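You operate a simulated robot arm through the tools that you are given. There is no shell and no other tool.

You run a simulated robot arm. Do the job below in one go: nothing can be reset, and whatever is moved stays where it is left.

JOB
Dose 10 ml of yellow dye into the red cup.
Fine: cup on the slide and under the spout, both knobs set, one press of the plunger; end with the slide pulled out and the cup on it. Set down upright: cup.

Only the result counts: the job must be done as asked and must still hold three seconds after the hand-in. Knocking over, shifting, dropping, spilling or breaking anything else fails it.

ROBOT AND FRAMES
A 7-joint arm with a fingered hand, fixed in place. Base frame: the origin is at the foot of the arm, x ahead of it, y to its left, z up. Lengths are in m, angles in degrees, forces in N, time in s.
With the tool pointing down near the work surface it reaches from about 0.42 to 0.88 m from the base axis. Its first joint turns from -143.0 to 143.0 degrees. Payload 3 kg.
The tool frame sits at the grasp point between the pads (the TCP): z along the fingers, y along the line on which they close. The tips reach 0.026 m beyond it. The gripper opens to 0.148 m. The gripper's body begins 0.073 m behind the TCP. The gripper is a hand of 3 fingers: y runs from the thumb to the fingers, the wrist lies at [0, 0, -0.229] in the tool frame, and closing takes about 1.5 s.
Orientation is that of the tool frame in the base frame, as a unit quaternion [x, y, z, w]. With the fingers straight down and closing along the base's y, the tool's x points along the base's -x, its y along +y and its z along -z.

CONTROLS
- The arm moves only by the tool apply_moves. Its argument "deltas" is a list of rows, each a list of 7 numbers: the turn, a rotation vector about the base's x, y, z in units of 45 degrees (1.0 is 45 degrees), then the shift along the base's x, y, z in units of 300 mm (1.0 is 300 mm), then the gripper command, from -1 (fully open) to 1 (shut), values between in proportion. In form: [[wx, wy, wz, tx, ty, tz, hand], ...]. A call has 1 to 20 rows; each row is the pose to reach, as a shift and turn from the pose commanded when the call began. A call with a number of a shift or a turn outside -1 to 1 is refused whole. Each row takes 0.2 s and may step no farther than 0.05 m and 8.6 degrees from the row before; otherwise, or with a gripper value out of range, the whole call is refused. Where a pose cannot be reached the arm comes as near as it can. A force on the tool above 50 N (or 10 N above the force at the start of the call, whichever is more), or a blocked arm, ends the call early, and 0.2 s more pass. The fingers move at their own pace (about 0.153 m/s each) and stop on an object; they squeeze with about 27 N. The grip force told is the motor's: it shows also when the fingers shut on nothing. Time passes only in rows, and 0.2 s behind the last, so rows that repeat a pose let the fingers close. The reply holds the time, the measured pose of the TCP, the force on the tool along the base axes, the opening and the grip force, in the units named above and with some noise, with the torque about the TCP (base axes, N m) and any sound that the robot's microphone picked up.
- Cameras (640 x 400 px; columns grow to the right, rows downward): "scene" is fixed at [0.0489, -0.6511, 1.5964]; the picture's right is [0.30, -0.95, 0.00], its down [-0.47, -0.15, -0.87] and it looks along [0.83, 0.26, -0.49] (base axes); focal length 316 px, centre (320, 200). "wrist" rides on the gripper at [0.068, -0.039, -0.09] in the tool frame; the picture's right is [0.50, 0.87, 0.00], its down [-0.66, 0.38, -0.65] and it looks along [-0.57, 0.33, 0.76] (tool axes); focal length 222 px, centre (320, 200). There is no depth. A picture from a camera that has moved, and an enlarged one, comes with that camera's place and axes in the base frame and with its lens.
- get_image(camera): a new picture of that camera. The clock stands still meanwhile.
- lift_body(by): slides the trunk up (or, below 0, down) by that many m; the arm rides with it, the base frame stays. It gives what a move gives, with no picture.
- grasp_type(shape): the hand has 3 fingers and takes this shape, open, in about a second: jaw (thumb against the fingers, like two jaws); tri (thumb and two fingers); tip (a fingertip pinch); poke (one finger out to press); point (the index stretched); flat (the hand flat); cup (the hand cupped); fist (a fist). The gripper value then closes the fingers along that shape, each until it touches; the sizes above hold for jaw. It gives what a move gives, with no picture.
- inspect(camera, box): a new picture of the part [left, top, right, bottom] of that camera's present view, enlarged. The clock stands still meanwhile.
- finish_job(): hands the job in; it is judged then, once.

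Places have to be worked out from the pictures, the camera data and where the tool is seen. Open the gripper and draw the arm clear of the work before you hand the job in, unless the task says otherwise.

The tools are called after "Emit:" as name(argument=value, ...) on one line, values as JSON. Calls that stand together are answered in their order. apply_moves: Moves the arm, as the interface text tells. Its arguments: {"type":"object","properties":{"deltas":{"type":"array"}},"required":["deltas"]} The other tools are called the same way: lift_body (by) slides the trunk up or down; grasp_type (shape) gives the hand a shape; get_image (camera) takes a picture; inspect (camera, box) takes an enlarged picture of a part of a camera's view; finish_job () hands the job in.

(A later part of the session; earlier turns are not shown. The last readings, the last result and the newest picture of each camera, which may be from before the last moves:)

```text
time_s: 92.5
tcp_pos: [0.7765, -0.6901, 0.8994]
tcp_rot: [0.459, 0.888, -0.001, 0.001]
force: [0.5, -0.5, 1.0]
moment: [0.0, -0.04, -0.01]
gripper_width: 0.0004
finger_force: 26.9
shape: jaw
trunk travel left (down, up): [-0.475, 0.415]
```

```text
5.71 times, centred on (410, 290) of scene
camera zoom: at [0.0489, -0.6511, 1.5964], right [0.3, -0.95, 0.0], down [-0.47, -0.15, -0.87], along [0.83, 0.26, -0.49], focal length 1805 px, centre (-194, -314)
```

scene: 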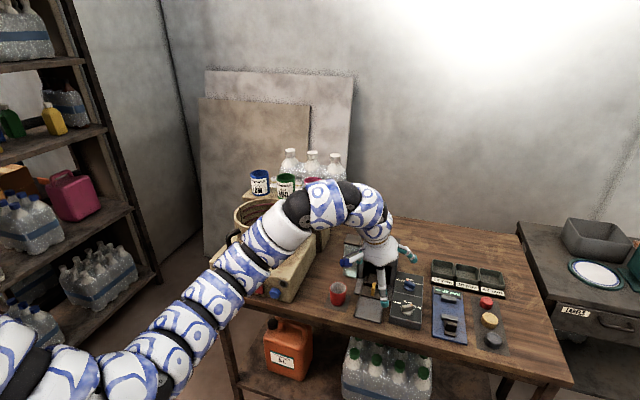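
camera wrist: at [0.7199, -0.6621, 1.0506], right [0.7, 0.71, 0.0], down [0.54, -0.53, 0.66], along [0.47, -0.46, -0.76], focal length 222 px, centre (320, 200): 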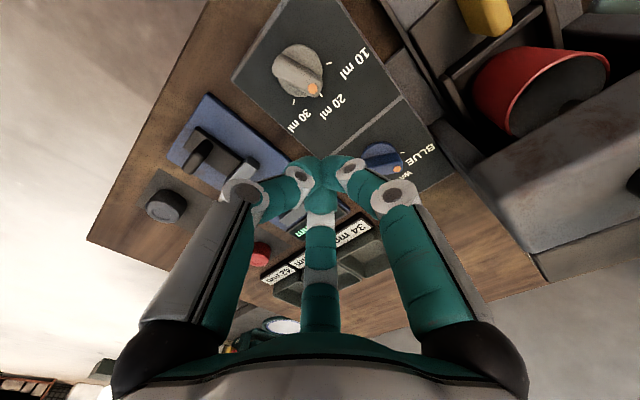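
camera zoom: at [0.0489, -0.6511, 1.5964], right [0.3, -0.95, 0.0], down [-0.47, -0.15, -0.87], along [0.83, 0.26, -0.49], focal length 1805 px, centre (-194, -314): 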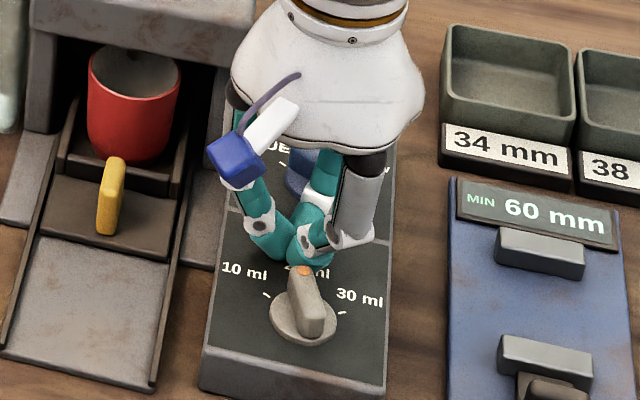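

The thumb passed beyond the dot without touching: the fingers' low part is only about 2.5 cm across. I reposition: lift, move to the knob's right side, and use the finger pointing at the bar's side as pusher.

Emit:
apply_moves(deltas=[[0, 0, 0, 0, 0, 0.12, 1], [0, 0, 0.122, -0.02, -0.08, 0.12, 1], [0, 0, 0.244, -0.053, -0.162, 0.12, 1], [0, 0, 0.244, -0.053, -0.162, 0.06, 1], [0, 0, 0.244, -0.053, -0.162, 0.0, 1], [0, 0, 0.244, -0.053, -0.162, 0.0, 1]])

Emit:
inspect(camera="wrist", box=[240, 80, 440, 260])

Emit:
inspect(camera="scene", box=[385, 255, 435, 325])

```text
time_s: 93.9
tcp_pos: [0.7591, -0.739, 0.8997]
tcp_rot: [0.374, 0.927, -0.001, 0.001]
force: [0.3, -0.1, 1.8]
moment: [0.02, -0.02, 0.03]
gripper_width: 0.0001
finger_force: 26.9
shape: jaw
trunk travel left (down, up): [-0.475, 0.415]
```

```text
2.22 times, centred on (340, 170) of wrist
camera zoom: at [0.6842, -0.7208, 0.9888], right [0.24, 0.97, 0.0], down [0.73, -0.18, 0.66], along [0.64, -0.16, -0.76], focal length 494 px, centre (276, 267)
```

zoom: 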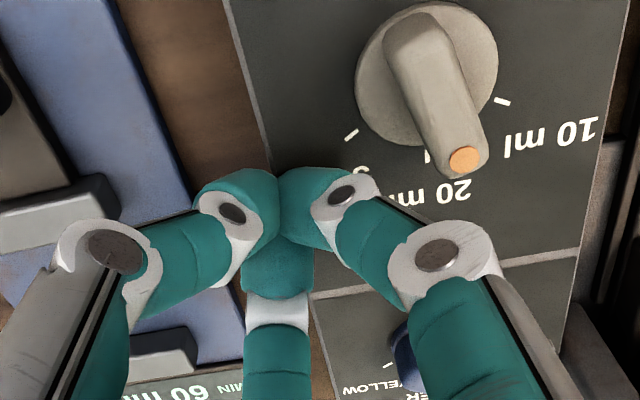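

```text
5.71 times, centred on (410, 290) of scene
camera zoom: at [0.0489, -0.6511, 1.5964], right [0.3, -0.95, 0.0], down [-0.47, -0.15, -0.87], along [0.83, 0.26, -0.49], focal length 1805 px, centre (-194, -314)
```

zoom: 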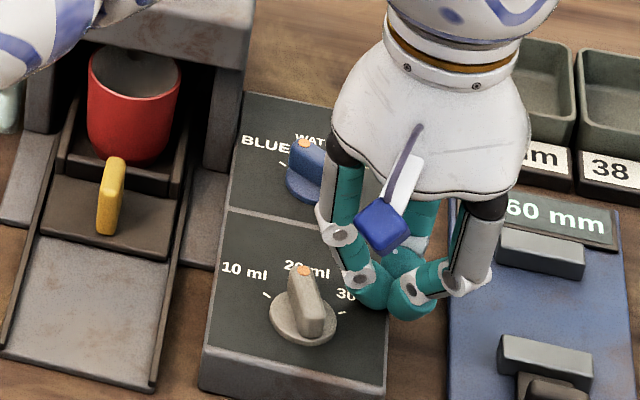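

Now the view is clear: the pushing finger points at the bar's side near its dot half. I sweep it counter-clockwise about the knob's axis until the bar should be near 35°.

Emit:
apply_moves(deltas=[[0, 0, 0, 0.002, 0.04, 0, 1], [0, 0, 0.087, 0.009, 0.047, 0, 1], [0, 0, 0.198, 0.017, 0.055, 0, 1], [0, 0, 0.309, 0.024, 0.064, 0, 1], [0, 0, 0.42, 0.031, 0.074, 0, 1], [0, 0, 0.42, 0.031, 0.074, 0, 1]])

Emit:
inspect(camera="wrist", box=[240, 80, 440, 260])

Emit:
inspect(camera="scene", box=[385, 255, 435, 325])

```text
time_s: 95.3
tcp_pos: [0.7688, -0.717, 0.8994]
tcp_rot: [0.217, 0.976, -0.001, 0.002]
force: [-0.5, -1.6, 3.8]
moment: [-0.02, 0.01, 0.02]
gripper_width: 0.0002
finger_force: 26.9
shape: jaw
trunk travel left (down, up): [-0.475, 0.415]
```

```text
2.22 times, centred on (340, 170) of wrist
camera zoom: at [0.6924, -0.7238, 0.9887], right [-0.09, 1.0, 0.0], down [0.75, 0.07, 0.66], along [0.65, 0.06, -0.76], focal length 494 px, centre (276, 267)
```

zoom: 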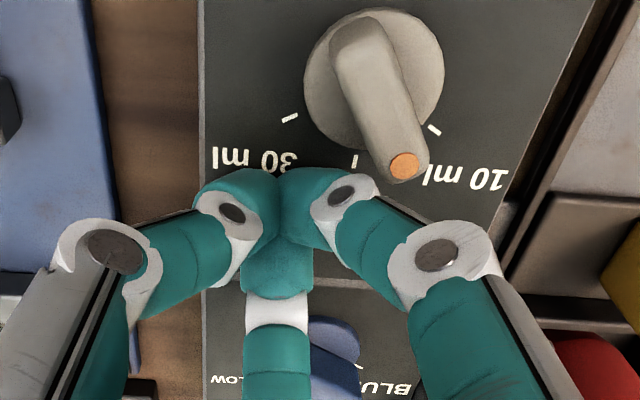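

```text
5.71 times, centred on (410, 290) of scene
camera zoom: at [0.0489, -0.6511, 1.5964], right [0.3, -0.95, 0.0], down [-0.47, -0.15, -0.87], along [0.83, 0.26, -0.49], focal length 1805 px, centre (-194, -314)
```

zoom: 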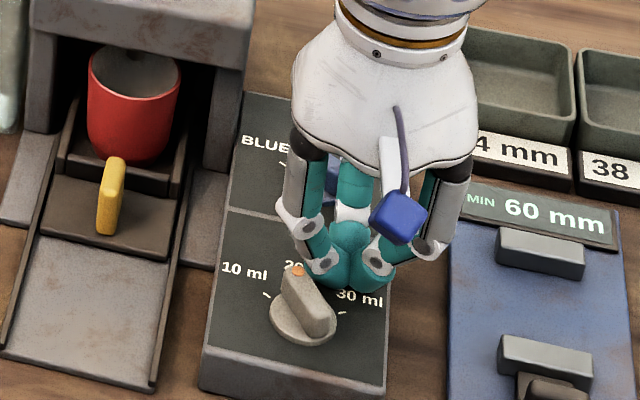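

The finger now touches the bar near its dot and has turned it to about 26°. I continue the sweep by 25°.

Emit:
apply_moves(deltas=[[0, 0, 0.111, 0.005, 0.01, 0, 1], [0, 0, 0.222, 0.01, 0.02, 0, 1], [0, 0, 0.333, 0.013, 0.032, 0, 1], [0, 0, 0.444, 0.017, 0.043, 0, 1], [0, 0, 0.556, 0.018, 0.054, 0, 1], [0, 0, 0.556, 0.018, 0.054, 0, 1]])

Emit:
inspect(camera="wrist", box=[240, 80, 440, 260])

Emit:
inspect(camera="scene", box=[385, 255, 435, 325])

```text
time_s: 96.7
tcp_pos: [0.7745, -0.6988, 0.899]
tcp_rot: [-0.001, 1.0, -0.001, 0.001]
force: [-0.3, -0.4, 5.4]
moment: [-0.02, -0.01, 0.0]
gripper_width: 0.0
finger_force: 27.2
shape: jaw
trunk travel left (down, up): [-0.475, 0.415]
```

```text
2.22 times, centred on (340, 170) of wrist
camera zoom: at [0.7079, -0.7393, 0.9887], right [-0.5, 0.87, 0.0], down [0.65, 0.38, 0.66], along [0.57, 0.33, -0.76], focal length 494 px, centre (276, 267)
```

zoom: 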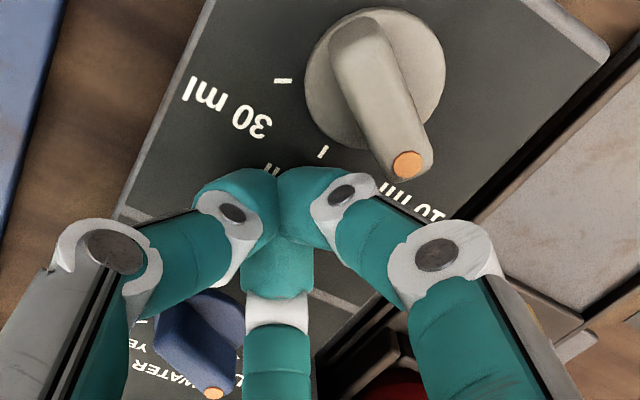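

```text
5.71 times, centred on (410, 290) of scene
camera zoom: at [0.0489, -0.6511, 1.5964], right [0.3, -0.95, 0.0], down [-0.47, -0.15, -0.87], along [0.83, 0.26, -0.49], focal length 1805 px, centre (-194, -314)
```

zoom: 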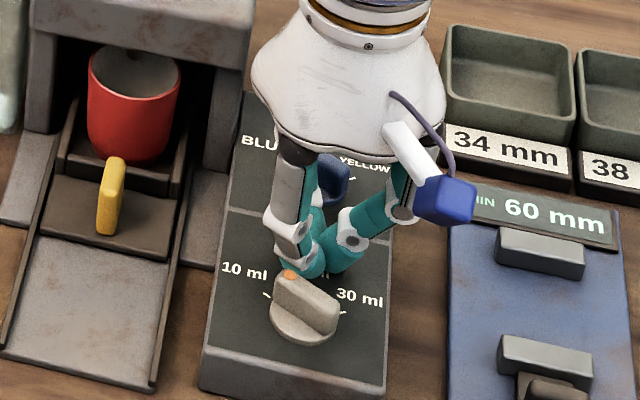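

The bar follows well and is now at about 52–56°, close to the 10 ml tick. I push about 5° more, then lift away and compare bar and tick.

Emit:
apply_moves(deltas=[[0, 0, 0.06, 0.001, 0.006, 0, 1], [0, 0, 0.111, 0.001, 0.012, 0, 1], [0, 0, 0.111, 0.001, 0.012, 0, 1]])

Emit:
apply_moves(deltas=[[0, 0, 0, 0.03, -0.02, 0.02, 1], [0, 0, 0, 0.04, -0.03, 0.1, 1], [0, 0, 0, 0.0, -0.01, 0.2, 1], [0, 0, 0, -0.06, 0.0, 0.25, 1], [0, 0, 0, -0.12, 0.01, 0.25, 1], [0, 0, 0, -0.12, 0.01, 0.25, 1]])

Emit:
inspect(camera="wrist", box=[240, 40, 440, 220])

Emit:
inspect(camera="scene", box=[385, 255, 435, 325])

```text
time_s: 97.5
tcp_pos: [0.7754, -0.6961, 0.8984]
tcp_rot: [-0.044, 0.999, 0.0, 0.001]
force: [0.7, -1.6, 4.3]
moment: [-0.05, -0.02, 0.01]
gripper_width: 0.0002
finger_force: 27.0
shape: jaw
trunk travel left (down, up): [-0.475, 0.415]
```

```text
time_s: 98.9
tcp_pos: [0.7424, -0.6926, 0.9734]
tcp_rot: [-0.045, 0.999, -0.001, 0.0]
force: [0.2, 0.5, -0.7]
moment: [-0.06, 0.03, 0.0]
gripper_width: 0.0
finger_force: 27.1
shape: jaw
trunk travel left (down, up): [-0.475, 0.415]
```

```text
2.22 times, centred on (340, 130) of wrist
camera zoom: at [0.6788, -0.7375, 1.0631], right [-0.57, 0.82, 0.0], down [0.62, 0.44, 0.65], along [0.54, 0.37, -0.76], focal length 494 px, centre (276, 356)
```

zoom: 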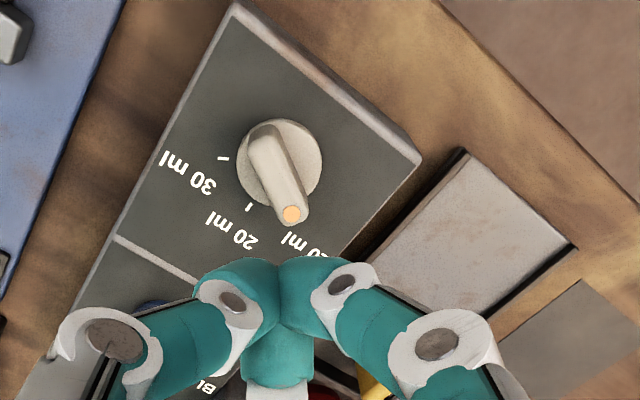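

```text
5.71 times, centred on (410, 290) of scene
camera zoom: at [0.0489, -0.6511, 1.5964], right [0.3, -0.95, 0.0], down [-0.47, -0.15, -0.87], along [0.83, 0.26, -0.49], focal length 1805 px, centre (-194, -314)
```

zoom: 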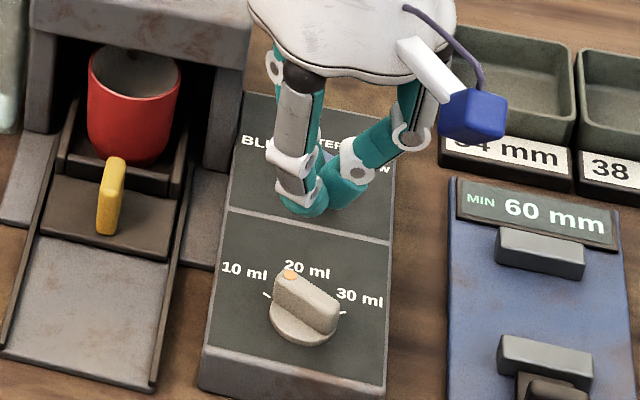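

The bar now points near the 10 ml tick. I enlarge both views to judge the residual error.

Emit:
inspect(camera="wrist", box=[290, 80, 370, 150])

Emit:
inspect(camera="scene", box=[395, 285, 425, 320])

```text
5.71 times, centred on (330, 115) of wrist
camera zoom: at [0.6788, -0.7375, 1.0631], right [-0.57, 0.82, 0.0], down [0.62, 0.44, 0.65], along [0.54, 0.37, -0.76], focal length 1269 px, centre (263, 686)
```

zoom: 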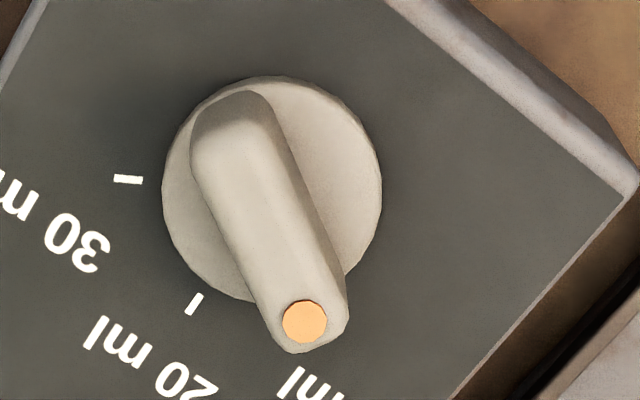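

```text
11.43 times, centred on (410, 302) of scene
camera zoom: at [0.0489, -0.6511, 1.5964], right [0.3, -0.95, 0.0], down [-0.47, -0.15, -0.87], along [0.83, 0.26, -0.49], focal length 3611 px, centre (-709, -971)
```

zoom: 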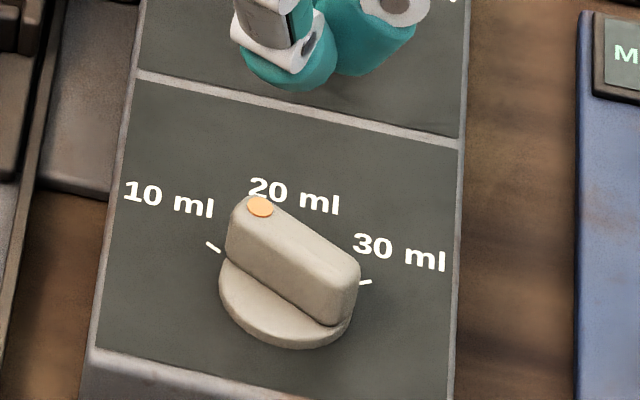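

The dose bar is within a few degrees of the 10 ml tick in both views, so it's set. Next is the colour knob, farther out; I raise the hand by 10 cm and lower the trunk by 10 cm again for more reach.

Emit:
apply_moves(deltas=[[0, 0, 0, 0, 0, 0.12, 1], [0, 0, 0, 0, 0, 0.24, 1], [0, 0, 0, 0, 0, 0.35, 1], [0, 0, 0, 0, 0, 0.35, 1]])

Emit:
lift_body(by=-0.1)

Emit:
apply_moves(deltas=[[0, 0, 0, 0.08, 0, 0, 1], [0, 0, 0, 0.16, 0, 0, 1], [0, 0, 0, 0.24, -0.01, 0, 1], [0, 0, 0, 0.27, -0.015, 0, 1], [0, 0, 0, 0.27, -0.015, 0, 1]])

Emit:
get_image(camera="wrist")

Emit:
get_image(camera="scene")

```text
time_s: 99.9
tcp_pos: [0.7392, -0.6945, 1.0795]
tcp_rot: [-0.043, 0.999, -0.001, 0.001]
force: [-0.6, 0.3, 0.4]
moment: [0.03, 0.02, 0.0]
gripper_width: 0.0
finger_force: 26.6
shape: jaw
trunk travel left (down, up): [-0.475, 0.415]
```

```text
time_s: 101.2
tcp_pos: [0.7393, -0.6943, 0.9801]
tcp_rot: [-0.044, 0.999, -0.001, 0.002]
force: [0.6, 0.2, -1.2]
moment: [0.02, -0.01, -0.03]
gripper_width: 0.0002
finger_force: 27.0
shape: jaw
trunk travel left (down, up): [-0.375, 0.515]
```

```text
time_s: 102.4
tcp_pos: [0.7755, -0.6935, 0.9801]
tcp_rot: [-0.044, 0.999, -0.002, 0.002]
force: [0.3, 0.1, -0.7]
moment: [0.0, -0.01, -0.02]
gripper_width: 0.0002
finger_force: 26.5
shape: jaw
out of reach, approached as far as the arm can: row 2, 3, 4, 5
trunk travel left (down, up): [-0.375, 0.515]
```

```text
taken
camera wrist: at [0.7122, -0.7393, 1.0691], right [-0.57, 0.82, 0.0], down [0.62, 0.44, 0.65], along [0.54, 0.37, -0.76], focal length 222 px, centre (320, 200)
```

wrist: 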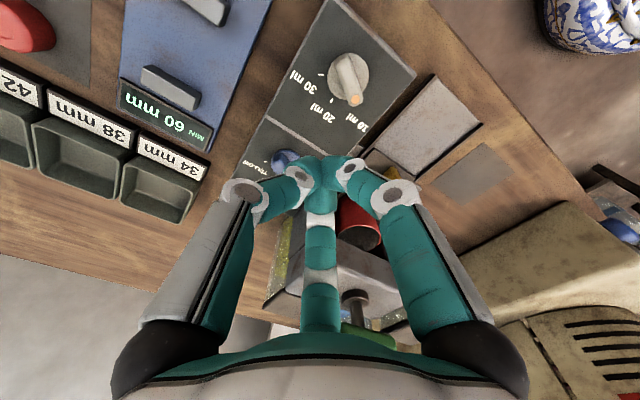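

```text
taken
```

scene: 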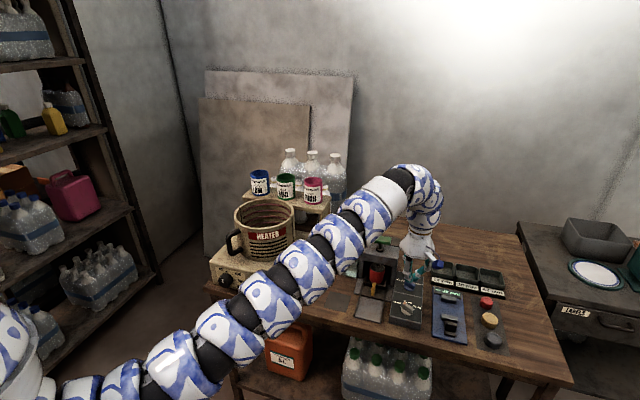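

With the trunk at -0.35 the reach is shorter, so -0.25 was better; I go back up 10 cm with the trunk. For the colour knob I'll use a slight tilt (about 10°) and short grip-and-turn strokes.

Emit:
lift_body(by=0.1)

Emit:
apply_moves(deltas=[[-0.07, -0.085, 0, 0.03, 0, -0.12, 0.2], [-0.143, -0.17, 0, 0.08, -0.005, -0.24, -0.08], [-0.143, -0.17, 0, 0.14, -0.01, -0.35, -0.08], [-0.143, -0.17, 0, 0.18, -0.01, -0.35, -0.08], [-0.143, -0.17, 0, 0.18, -0.01, -0.35, -0.08]])

Emit:
get_image(camera="wrist")

```text
time_s: 103.7
tcp_pos: [0.7755, -0.6931, 1.0791]
tcp_rot: [-0.043, 0.999, -0.001, 0.001]
force: [0.3, -0.5, -1.0]
moment: [-0.05, -0.02, 0.02]
gripper_width: 0.0
finger_force: 26.8
shape: jaw
trunk travel left (down, up): [-0.475, 0.415]
```

```text
time_s: 104.9
tcp_pos: [0.8296, -0.695, 0.9732]
tcp_rot: [-0.045, 0.995, -0.059, 0.066]
force: [0.4, 0.3, 0.0]
moment: [0.01, -0.01, 0.02]
gripper_width: 0.0795
finger_force: 0.0
shape: jaw
trunk travel left (down, up): [-0.475, 0.415]
```

```text
taken
camera wrist: at [0.7555, -0.731, 1.0584], right [-0.56, 0.81, -0.17], down [0.53, 0.51, 0.68], along [0.64, 0.29, -0.71], focal length 222 px, centre (320, 200)
```

wrist: 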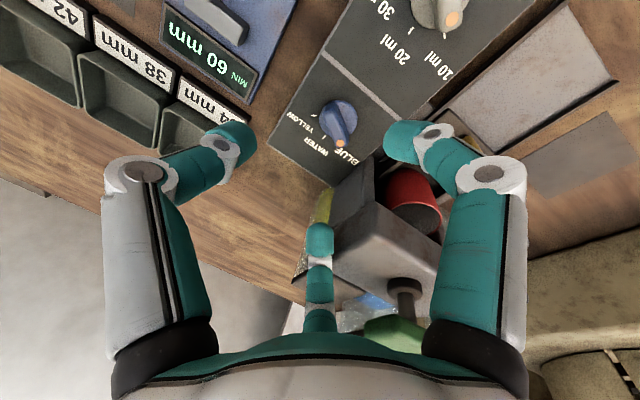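

The housing would block a finger pointing to the colour knob's left-back side. A better idea: open the hand fully and use one straight, outward-pointing fingertip as a slim peg about 84 mm beyond the TCP, which also solves the reach. I go back over the panel and make the tool vertical again.

Emit:
apply_moves(deltas=[[0.048, 0.058, 0, -0.08, 0, 0.01, -0.08], [0.095, 0.117, 0, -0.16, 0.01, 0.01, -0.08], [0.143, 0.176, 0, -0.24, 0.02, 0.01, -0.08], [0.143, 0.176, 0, -0.24, 0.02, 0.01, -0.08]])

Emit:
apply_moves(deltas=[[0, 0, -0.17, 0, 0, 0, -0.5], [0, 0, -0.34, 0, 0, 0, -1], [0, 0, -0.51, 0, 0, 0, -1], [0, 0, -0.68, 0, 0, 0, -1], [0, 0, -0.85, 0, 0, 0, -1], [0, 0, -1.0, 0, 0, 0, -1], [0, 0, -1.0, 0, 0, 0, -1]])

Emit:
apply_moves(deltas=[[0, 0, -0.12, 0, 0, 0, -1], [0, 0, -0.222, 0, 0, 0, -1], [0, 0, -0.222, 0, 0, 0, -1]])

Emit:
get_image(camera="wrist")

Emit:
inspect(camera="scene", box=[370, 220, 450, 325])

```text
time_s: 105.9
tcp_pos: [0.7569, -0.6895, 0.9776]
tcp_rot: [-0.044, 0.999, -0.002, -0.001]
force: [-0.8, 0.3, -0.5]
moment: [0.0, 0.0, 0.01]
gripper_width: 0.0796
finger_force: 0.1
shape: jaw
trunk travel left (down, up): [-0.475, 0.415]
```

```text
time_s: 107.5
tcp_pos: [0.7575, -0.6908, 0.9769]
tcp_rot: [0.342, 0.94, 0.0, -0.001]
force: [0.5, -0.4, -0.2]
moment: [-0.02, 0.0, 0.02]
gripper_width: 0.1481
finger_force: 0.0
shape: jaw
trunk travel left (down, up): [-0.475, 0.415]
```

```text
time_s: 108.3
tcp_pos: [0.7574, -0.6905, 0.9771]
tcp_rot: [0.423, 0.906, 0.0, -0.001]
force: [1.0, -0.4, 0.5]
moment: [0.01, 0.0, 0.01]
gripper_width: 0.148
finger_force: 0.1
shape: jaw
trunk travel left (down, up): [-0.475, 0.415]
```

```text
taken
camera wrist: at [0.6847, -0.6655, 1.0672], right [0.34, 0.94, 0.0], down [0.71, -0.26, 0.65], along [0.61, -0.22, -0.76], focal length 222 px, centre (320, 200)
```

wrist: 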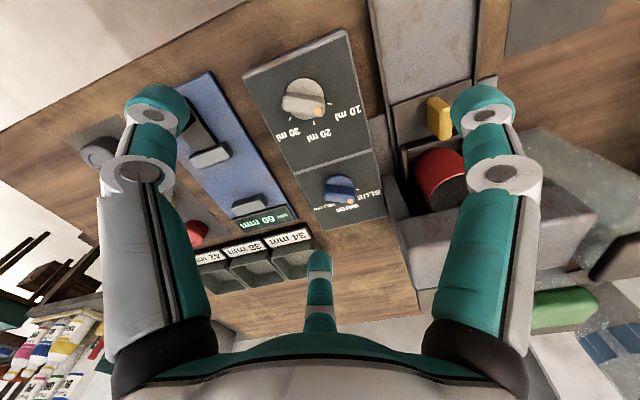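

```text
3.81 times, centred on (410, 272) of scene
camera zoom: at [0.0489, -0.6511, 1.5964], right [0.3, -0.95, 0.0], down [-0.47, -0.15, -0.87], along [0.83, 0.26, -0.49], focal length 1204 px, centre (-23, -76)
```

zoom: 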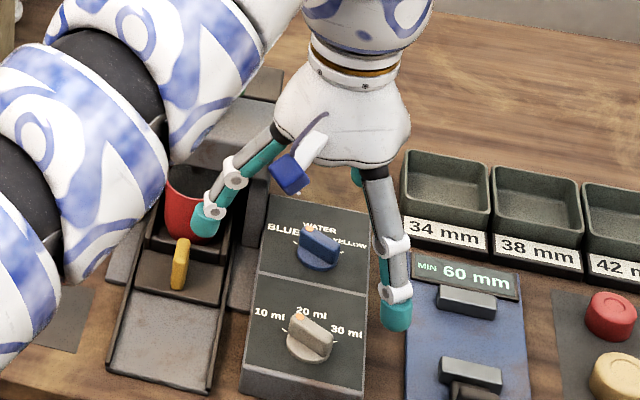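

Now the hand is open and vertical with one finger pointing toward -20° (outward). I zoom on the colour knob to get its centre and angle.

Emit:
inspect(camera="wrist", box=[270, 60, 390, 240])

Emit:
inspect(camera="wrist", box=[300, 150, 380, 220])

Emit:
inspect(camera="scene", box=[393, 268, 427, 318])

```text
2.22 times, centred on (330, 150) of wrist
camera zoom: at [0.6847, -0.6655, 1.0672], right [0.34, 0.94, 0.0], down [0.71, -0.26, 0.65], along [0.61, -0.22, -0.76], focal length 494 px, centre (298, 311)
```

zoom: 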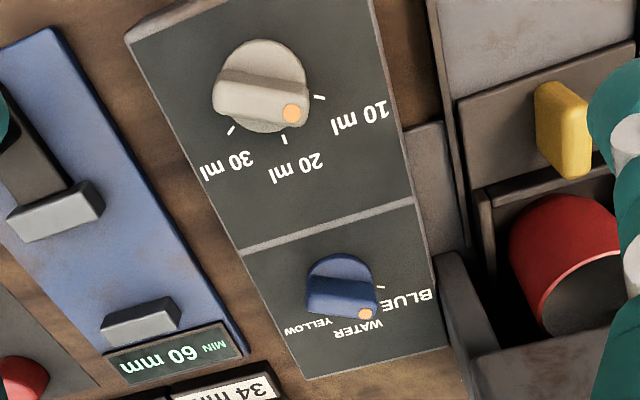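

```text
5.71 times, centred on (340, 185) of wrist
camera zoom: at [0.6847, -0.6655, 1.0672], right [0.34, 0.94, 0.0], down [0.71, -0.26, 0.65], along [0.61, -0.22, -0.76], focal length 1269 px, centre (206, 286)
```

zoom: 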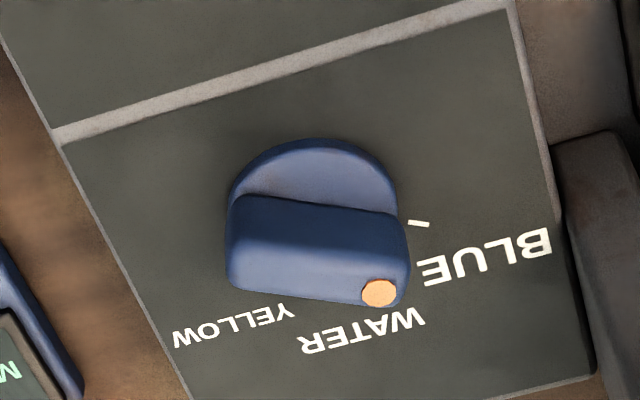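

```text
8.00 times, centred on (410, 293) of scene
camera zoom: at [0.0489, -0.6511, 1.5964], right [0.3, -0.95, 0.0], down [-0.47, -0.15, -0.87], along [0.83, 0.26, -0.49], focal length 2528 px, centre (-400, -544)
```

zoom: 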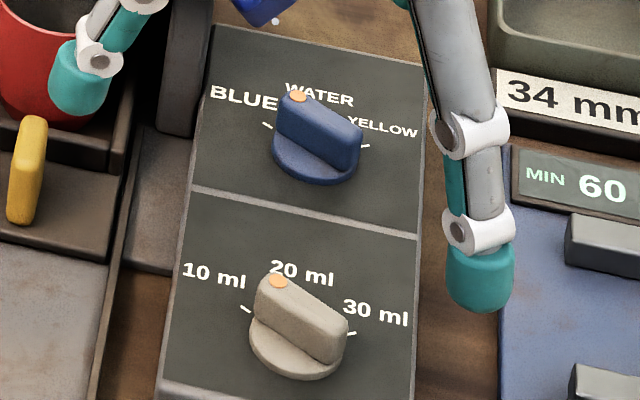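

Side by side in the scene view both bars look parallel, so the dose bar sits at the mirror of BLUE (+60°), i.e. at 10 ml. The colour knob's centre is about (0.835, -0.698), its bar at +60°. I move so the outer fingertip comes down at the right-back side of its tail.

Emit:
apply_moves(deltas=[[0, 0, 0, 0.034, -0.009, 0, -1], [0, 0, 0, 0.068, -0.017, 0, -1], [0, 0, 0, 0.068, -0.017, -0.1, -1], [0, 0, 0, 0.068, -0.017, -0.2, -1], [0, 0, 0, 0.068, -0.017, -0.24, -1], [0, 0, 0, 0.068, -0.017, -0.24, -1]])

Emit:
get_image(camera="wrist")

Emit:
inspect(camera="scene", box=[375, 240, 445, 325])

```text
time_s: 109.7
tcp_pos: [0.7776, -0.6962, 0.9051]
tcp_rot: [0.423, 0.906, 0.001, -0.001]
force: [0.2, -0.3, 0.1]
moment: [-0.01, -0.01, -0.02]
gripper_width: 0.1475
finger_force: 0.1
shape: jaw
trunk travel left (down, up): [-0.475, 0.415]
```

```text
taken
camera wrist: at [0.7052, -0.6703, 0.9955], right [0.34, 0.94, 0.0], down [0.71, -0.26, 0.65], along [0.61, -0.22, -0.76], focal length 222 px, centre (320, 200)
```

wrist: 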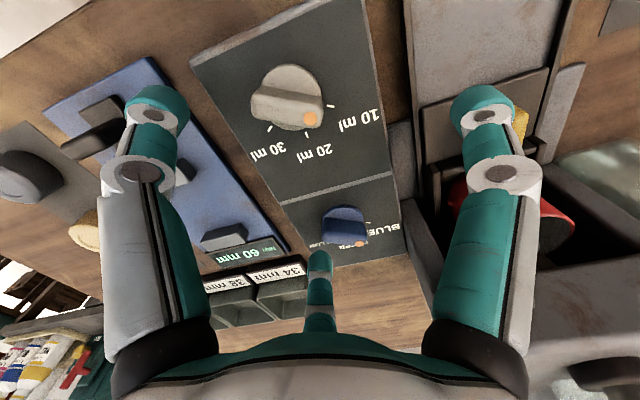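

```text
4.71 times, centred on (410, 282) of scene
camera zoom: at [0.0489, -0.6511, 1.5964], right [0.3, -0.95, 0.0], down [-0.47, -0.15, -0.87], along [0.83, 0.26, -0.49], focal length 1487 px, centre (-104, -188)
```

zoom: 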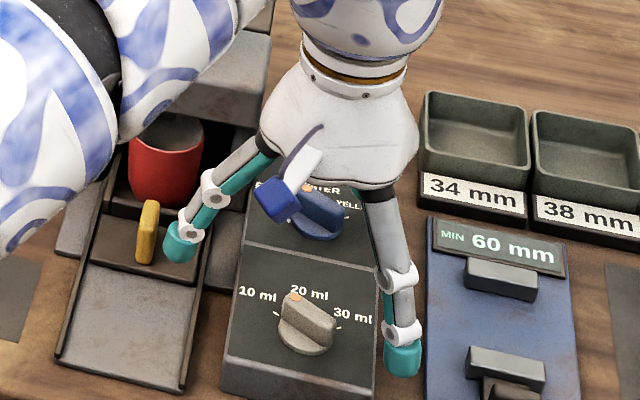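

No contact. I zoom in to check the peg finger relative to the knob's tail, and lower a little more.

Emit:
apply_moves(deltas=[[0, 0, 0, 0, 0, -0.013, -1], [0, 0, 0, 0, 0, -0.025, -1], [0, 0, 0, 0, 0, -0.025, -1]])

Emit:
inspect(camera="wrist", box=[280, 190, 400, 300])

```text
time_s: 110.5
tcp_pos: [0.7768, -0.6956, 0.8983]
tcp_rot: [0.422, 0.907, -0.001, 0.0]
force: [-0.1, -0.3, -0.2]
moment: [-0.01, 0.0, 0.01]
gripper_width: 0.1478
finger_force: 0.0
shape: jaw
trunk travel left (down, up): [-0.475, 0.415]
```

```text
3.64 times, centred on (340, 245) of wrist
camera zoom: at [0.7055, -0.6703, 0.9879], right [0.34, 0.94, 0.0], down [0.71, -0.26, 0.65], along [0.61, -0.22, -0.76], focal length 808 px, centre (247, 36)
```

zoom: 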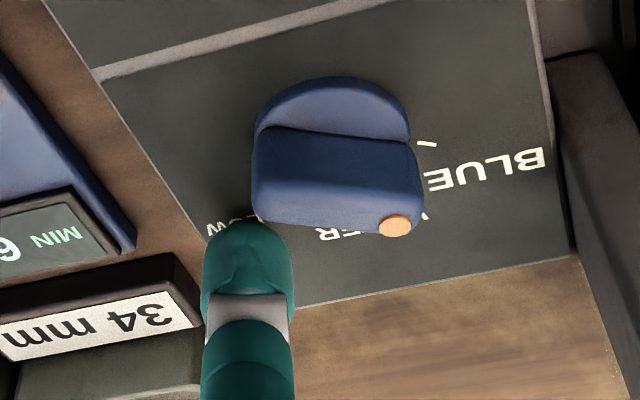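

The peg stands at the outer side of the bar's tail, clear of it. I lower 3 mm and push the tail along its arc, first aiming for the bar at about 30°.

Emit:
apply_moves(deltas=[[0, 0, 0, 0, 0, -0.01, -1], [0, 0, 0, -0.02, 0.013, -0.01, -1], [0, 0, 0, -0.038, 0.025, -0.01, -1], [0, 0, 0, -0.055, 0.02, -0.01, -1], [0, 0, 0, -0.073, 0.02, -0.01, -1], [0, 0, 0, -0.073, 0.02, -0.01, -1]])

Emit:
inspect(camera="wrist", box=[280, 190, 400, 300])

Emit:
inspect(camera="scene", box=[375, 240, 445, 325])

```text
time_s: 111.9
tcp_pos: [0.7556, -0.6901, 0.8941]
tcp_rot: [0.423, 0.906, 0.0, -0.001]
force: [0.5, -0.2, 0.5]
moment: [0.02, -0.02, 0.05]
gripper_width: 0.1481
finger_force: 0.1
shape: jaw
trunk travel left (down, up): [-0.475, 0.415]
```

```text
3.64 times, centred on (340, 245) of wrist
camera zoom: at [0.6834, -0.6645, 0.9848], right [0.34, 0.94, 0.0], down [0.71, -0.26, 0.65], along [0.61, -0.22, -0.76], focal length 808 px, centre (247, 36)
```

zoom: 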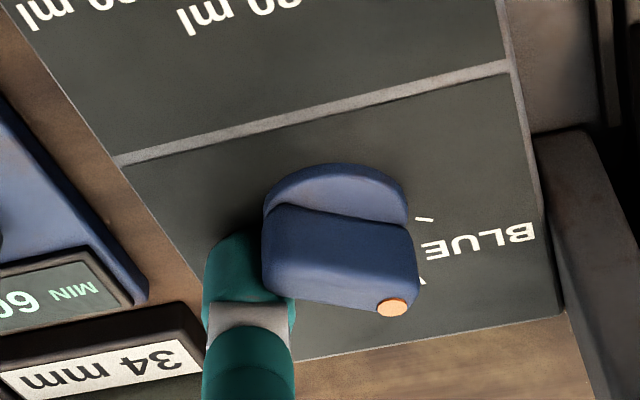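

```text
4.71 times, centred on (410, 282) of scene
camera zoom: at [0.0489, -0.6511, 1.5964], right [0.3, -0.95, 0.0], down [-0.47, -0.15, -0.87], along [0.83, 0.26, -0.49], focal length 1487 px, centre (-104, -188)
```

zoom: 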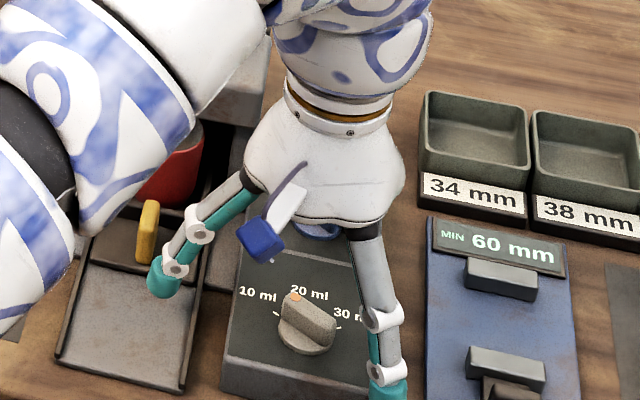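

The bar has begun to turn (about 47°) with the peg near the tail's end. I recalibrate slightly (peg closer to the knob's axis) and continue the arc toward 0°.

Emit:
apply_moves(deltas=[[0, 0, 0, -0.004, 0.005, 0, -1], [0, 0, 0, -0.008, 0.009, 0, -1], [0, 0, 0, -0.017, 0.01, 0, -1], [0, 0, 0, -0.025, 0.011, 0, -1], [0, 0, 0, -0.033, 0.014, 0, -1], [0, 0, 0, -0.041, 0.018, 0, -1], [0, 0, 0, -0.041, 0.018, 0, -1]])

Emit:
inspect(camera="wrist", box=[280, 190, 400, 300])

Emit:
inspect(camera="scene", box=[375, 240, 445, 325])

```text
time_s: 113.5
tcp_pos: [0.7431, -0.6842, 0.8952]
tcp_rot: [0.422, 0.907, -0.001, -0.001]
force: [-0.1, -1.0, 0.6]
moment: [-0.06, -0.06, 0.02]
gripper_width: 0.1477
finger_force: 0.1
shape: jaw
trunk travel left (down, up): [-0.475, 0.415]
```

```text
3.64 times, centred on (340, 245) of wrist
camera zoom: at [0.6708, -0.6592, 0.9849], right [0.34, 0.94, 0.0], down [0.71, -0.26, 0.65], along [0.61, -0.22, -0.76], focal length 808 px, centre (247, 36)
```

zoom: 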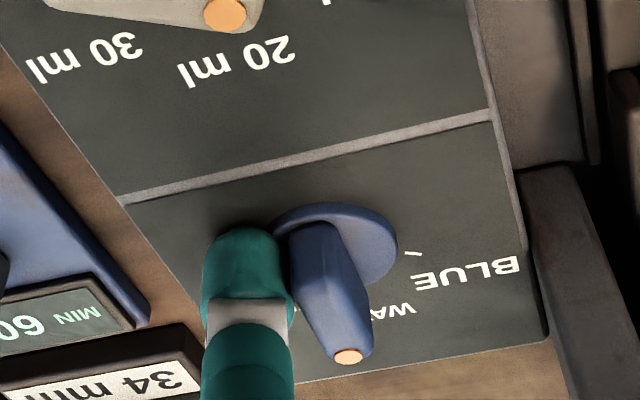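

```text
4.71 times, centred on (410, 282) of scene
camera zoom: at [0.0489, -0.6511, 1.5964], right [0.3, -0.95, 0.0], down [-0.47, -0.15, -0.87], along [0.83, 0.26, -0.49], focal length 1487 px, centre (-104, -188)
```

zoom: 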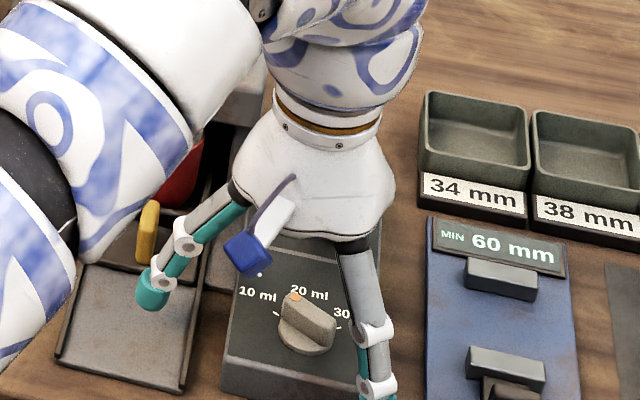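

The bar has passed WATER and is at about -10°. I continue the arc to the design angle of -45°.

Emit:
apply_moves(deltas=[[0, 0, 0, -0.007, 0.005, 0, -1], [0, 0, 0, -0.014, 0.011, 0, -1], [0, 0, 0, -0.02, 0.017, 0, -1], [0, 0, 0, -0.025, 0.024, 0, -1], [0, 0, 0, -0.029, 0.032, 0, -1], [0, 0, 0, -0.032, 0.041, 0, -1], [0, 0, 0, -0.032, 0.041, 0, -1]])

Emit:
inspect(camera="wrist", box=[280, 190, 400, 300])

```text
time_s: 115.1
tcp_pos: [0.7345, -0.6729, 0.8964]
tcp_rot: [0.423, 0.906, -0.001, -0.001]
force: [0.8, -0.6, 0.2]
moment: [-0.02, -0.05, -0.04]
gripper_width: 0.1479
finger_force: 0.0
shape: jaw
trunk travel left (down, up): [-0.475, 0.415]
```

```text
3.64 times, centred on (340, 245) of wrist
camera zoom: at [0.6613, -0.6468, 0.9852], right [0.34, 0.94, 0.0], down [0.71, -0.26, 0.65], along [0.61, -0.22, -0.76], focal length 808 px, centre (247, 36)
```

zoom: 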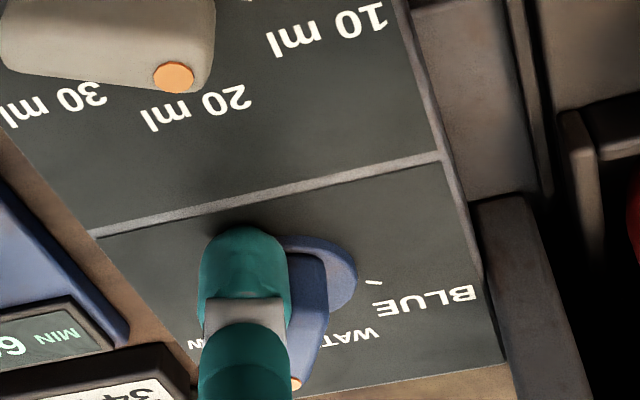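

The bar is at about -28°, partly hidden by the peg. I push further along the arc to the design angle of about -68°.

Emit:
apply_moves(deltas=[[0, 0, 0, -0.001, 0.01, 0, -1], [0, 0, 0, -0.002, 0.019, 0, -1], [0, 0, 0, -0.001, 0.028, 0, -1], [0, 0, 0, -0.001, 0.028, 0, -1]])

Emit:
inspect(camera="wrist", box=[280, 190, 400, 300])

Emit:
inspect(camera="scene", box=[375, 240, 445, 325])

```text
time_s: 116.1
tcp_pos: [0.7343, -0.6641, 0.8957]
tcp_rot: [0.422, 0.906, 0.0, -0.002]
force: [0.3, -0.5, -0.5]
moment: [-0.04, -0.04, -0.02]
gripper_width: 0.148
finger_force: 0.0
shape: jaw
trunk travel left (down, up): [-0.475, 0.415]
```

```text
3.64 times, centred on (340, 245) of wrist
camera zoom: at [0.6611, -0.6383, 0.9849], right [0.34, 0.94, 0.0], down [0.71, -0.26, 0.65], along [0.61, -0.22, -0.76], focal length 808 px, centre (247, 36)
```

zoom: 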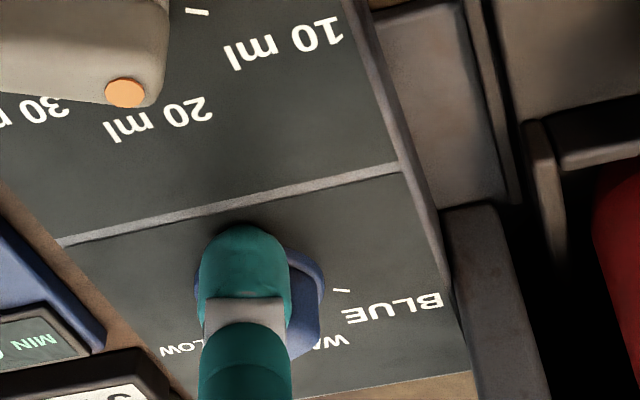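

```text
4.71 times, centred on (410, 282) of scene
camera zoom: at [0.0489, -0.6511, 1.5964], right [0.3, -0.95, 0.0], down [-0.47, -0.15, -0.87], along [0.83, 0.26, -0.49], focal length 1487 px, centre (-104, -188)
```

zoom: 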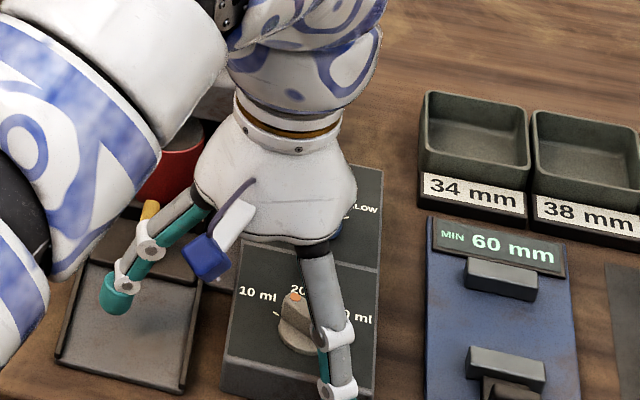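

The peg hides the bar now. I retreat it away from the bar's side, rise, and look at the result.

Emit:
apply_moves(deltas=[[0, 0, 0, -0.03, -0.015, 0, -1], [0, 0, 0, -0.04, -0.02, 0.08, -1], [0, 0, 0, -0.04, -0.02, 0.2, -1], [0, 0, 0, -0.04, -0.02, 0.25, -1], [0, 0, 0, -0.04, -0.02, 0.25, -1]])

Emit:
inspect(camera="wrist", box=[270, 100, 400, 250])

Emit:
inspect(camera="scene", box=[393, 265, 427, 318])

```text
time_s: 117.3
tcp_pos: [0.7214, -0.6689, 0.9689]
tcp_rot: [0.422, 0.906, -0.001, -0.001]
force: [0.4, -1.0, -0.3]
moment: [0.0, 0.02, -0.03]
gripper_width: 0.1481
finger_force: 0.1
shape: jaw
trunk travel left (down, up): [-0.475, 0.415]
```

```text
2.67 times, centred on (335, 175) of wrist
camera zoom: at [0.6488, -0.6442, 1.0594], right [0.34, 0.94, 0.0], down [0.71, -0.26, 0.65], along [0.61, -0.22, -0.76], focal length 592 px, centre (280, 267)
```

zoom: 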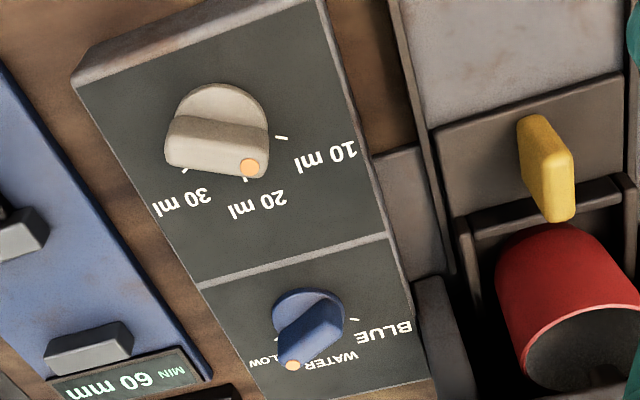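

```text
7.55 times, centred on (410, 292) of scene
camera zoom: at [0.0489, -0.6511, 1.5964], right [0.3, -0.95, 0.0], down [-0.47, -0.15, -0.87], along [0.83, 0.26, -0.49], focal length 2384 px, centre (-359, -491)
```

zoom: 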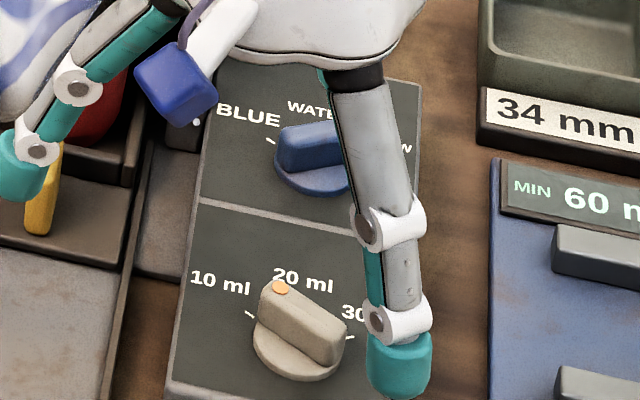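

The bar has swung to the YELLOW side. I zoom for the exact angle.

Emit:
inspect(camera="wrist", box=[310, 170, 380, 230])

```text
6.67 times, centred on (345, 200) of wrist
camera zoom: at [0.6488, -0.6442, 1.0594], right [0.34, 0.94, 0.0], down [0.71, -0.26, 0.65], along [0.61, -0.22, -0.76], focal length 1481 px, centre (153, 200)
```

zoom: 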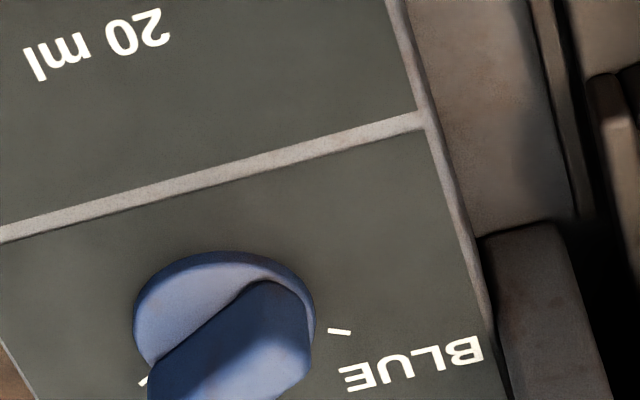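

The crop cut the bar; I shift the zoom box down.

Emit:
inspect(camera="wrist", box=[305, 195, 375, 250])

```text
7.27 times, centred on (340, 222) of wrist
camera zoom: at [0.6488, -0.6442, 1.0594], right [0.34, 0.94, 0.0], down [0.71, -0.26, 0.65], along [0.61, -0.22, -0.76], focal length 1615 px, centre (174, 36)
```

zoom: 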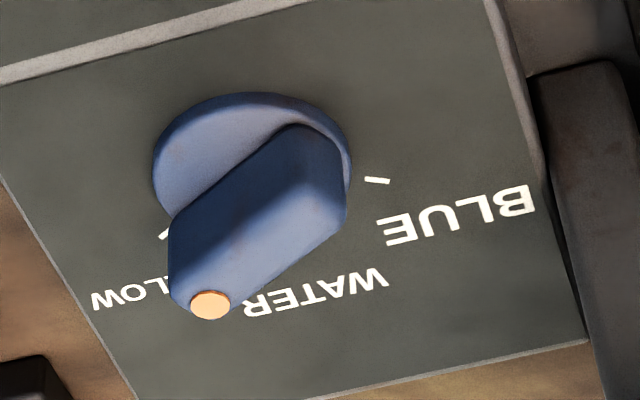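

The colour bar is at about -61°, i.e. on YELLOW. I re-verify the dose knob the same way.

Emit:
inspect(camera="wrist", box=[285, 120, 355, 175])

```text
7.27 times, centred on (320, 148) of wrist
camera zoom: at [0.6488, -0.6442, 1.0594], right [0.34, 0.94, 0.0], down [0.71, -0.26, 0.65], along [0.61, -0.22, -0.76], focal length 1615 px, centre (320, 582)
```

zoom: 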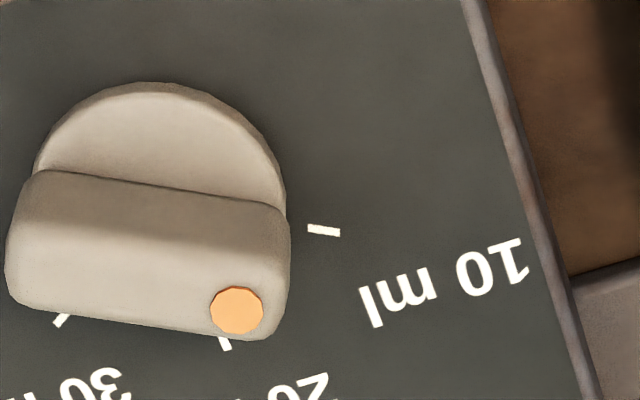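

Dose bar at 60° (10 ml) and colour bar at -61° (YELLOW): both knobs are set. Next the plunger: I raise the trunk 10 cm, close the hand and move above the green T-handle at about (0.872, -0.591, 1.00).

Emit:
lift_body(by=0.1)

Emit:
apply_moves(deltas=[[0, 0, 0.1, 0.03, 0.01, 0, 0], [0, 0, 0.2, 0.1, 0.05, 0, 1], [0, 0, 0.3, 0.18, 0.09, 0, 1], [0, 0, 0.4, 0.26, 0.13, 0, 1], [0, 0, 0.44, 0.34, 0.18, 0, 1], [0, 0, 0.44, 0.42, 0.22, 0, 1], [0, 0, 0.44, 0.46, 0.25, 0, 1], [0, 0, 0.44, 0.46, 0.25, 0, 1]])

Emit:
get_image(camera="wrist")

Emit:
get_image(camera="scene")

```text
time_s: 118.7
tcp_pos: [0.7214, -0.6698, 1.0694]
tcp_rot: [0.423, 0.906, 0.0, -0.001]
force: [-0.6, 0.1, -0.3]
moment: [0.01, -0.01, 0.02]
gripper_width: 0.1478
finger_force: 0.0
shape: jaw
trunk travel left (down, up): [-0.575, 0.315]
```

```text
time_s: 120.5
tcp_pos: [0.8564, -0.5938, 1.0686]
tcp_rot: [0.259, 0.966, 0.0, -0.001]
force: [0.0, 0.2, 0.1]
moment: [0.01, -0.02, 0.01]
gripper_width: 0.0
finger_force: 27.4
shape: jaw
trunk travel left (down, up): [-0.575, 0.315]
```

```text
taken
camera wrist: at [0.7795, -0.5946, 1.1588], right [0.0, 1.0, 0.0], down [0.76, 0.0, 0.65], along [0.65, 0.0, -0.76], focal length 222 px, centre (320, 200)
```

wrist: 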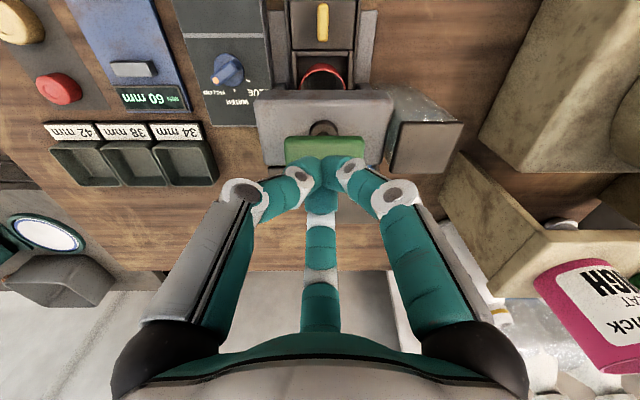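

```text
taken
```

scene: 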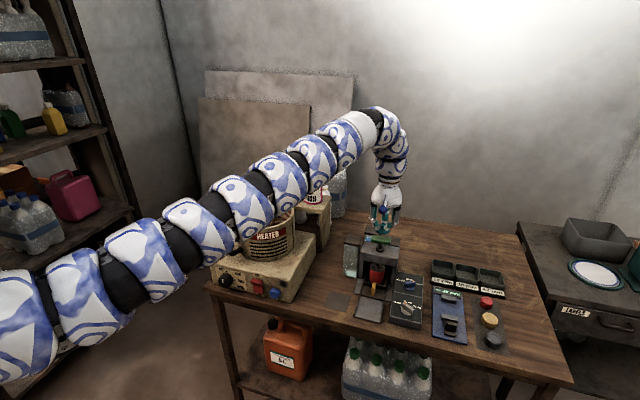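

I'm almost above the T-handle. I zoom to locate its centre precisely relative to the tool.

Emit:
inspect(camera="wrist", box=[250, 80, 400, 200])

Emit:
inspect(camera="scene", box=[345, 195, 425, 295])

```text
3.33 times, centred on (325, 140) of wrist
camera zoom: at [0.7795, -0.5946, 1.1588], right [0.0, 1.0, 0.0], down [0.76, 0.0, 0.65], along [0.65, 0.0, -0.76], focal length 740 px, centre (303, 400)
```

zoom: 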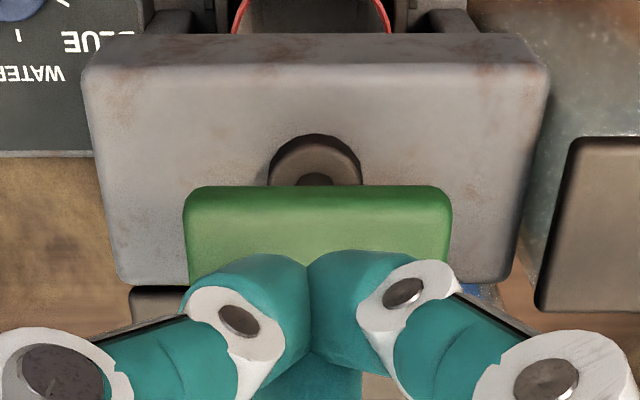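

```text
4.00 times, centred on (385, 245) of scene
camera zoom: at [0.0489, -0.6511, 1.5964], right [0.3, -0.95, 0.0], down [-0.47, -0.15, -0.87], along [0.83, 0.26, -0.49], focal length 1264 px, centre (60, 20)
```

zoom: 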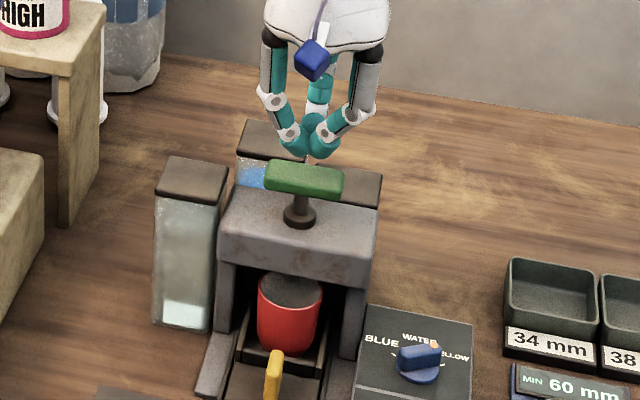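

The T-handle's centre is at (0.872, -0.591). I move over it and lower to just above contact.

Emit:
apply_moves(deltas=[[0, 0, 0, 0.03, 0.005, 0, 1], [0, 0, 0, 0.052, 0.01, 0, 1], [0, 0, 0, 0.052, 0.01, -0.05, 1], [0, 0, 0, 0.052, 0.01, -0.1, 1], [0, 0, 0, 0.052, 0.01, -0.1, 1]])

Emit:
inspect(camera="scene", box=[345, 195, 425, 295])

Emit:
inspect(camera="wrist", box=[230, 100, 410, 240])

```text
time_s: 121.7
tcp_pos: [0.8578, -0.5889, 1.0532]
tcp_rot: [0.261, 0.965, 0.001, -0.001]
force: [0.4, -0.8, -0.3]
moment: [0.04, 0.0, -0.06]
gripper_width: 0.0
finger_force: 27.3
shape: jaw
out of reach, approached as far as the arm can: row 1, 2, 3, 4, 5
trunk travel left (down, up): [-0.575, 0.315]
```

```text
4.00 times, centred on (385, 245) of scene
camera zoom: at [0.0489, -0.6511, 1.5964], right [0.3, -0.95, 0.0], down [-0.47, -0.15, -0.87], along [0.83, 0.26, -0.49], focal length 1264 px, centre (60, 20)
```

zoom: 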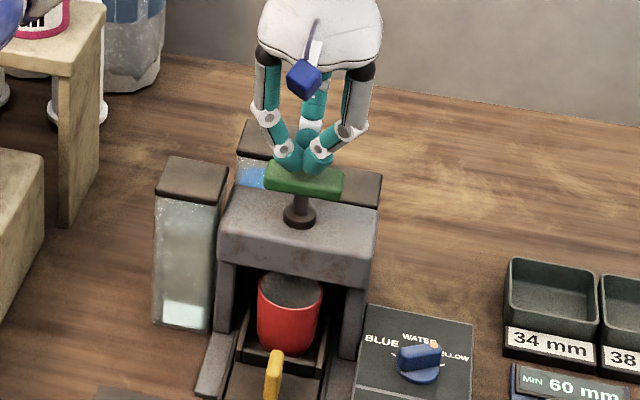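

```text
2.86 times, centred on (320, 170) of wrist
camera zoom: at [0.7809, -0.5908, 1.1426], right [0.0, 1.0, 0.0], down [0.76, 0.0, 0.65], along [0.65, 0.0, -0.76], focal length 635 px, centre (320, 286)
```

zoom: 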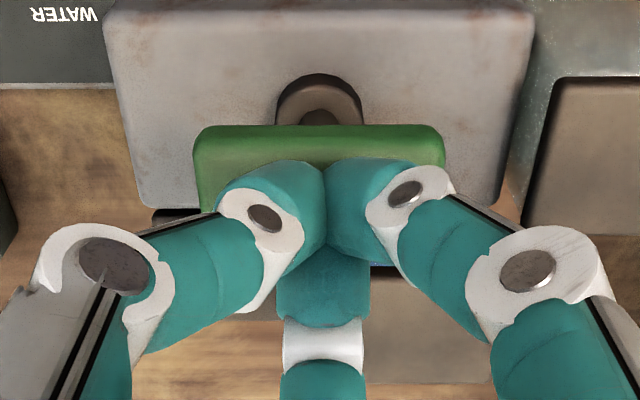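

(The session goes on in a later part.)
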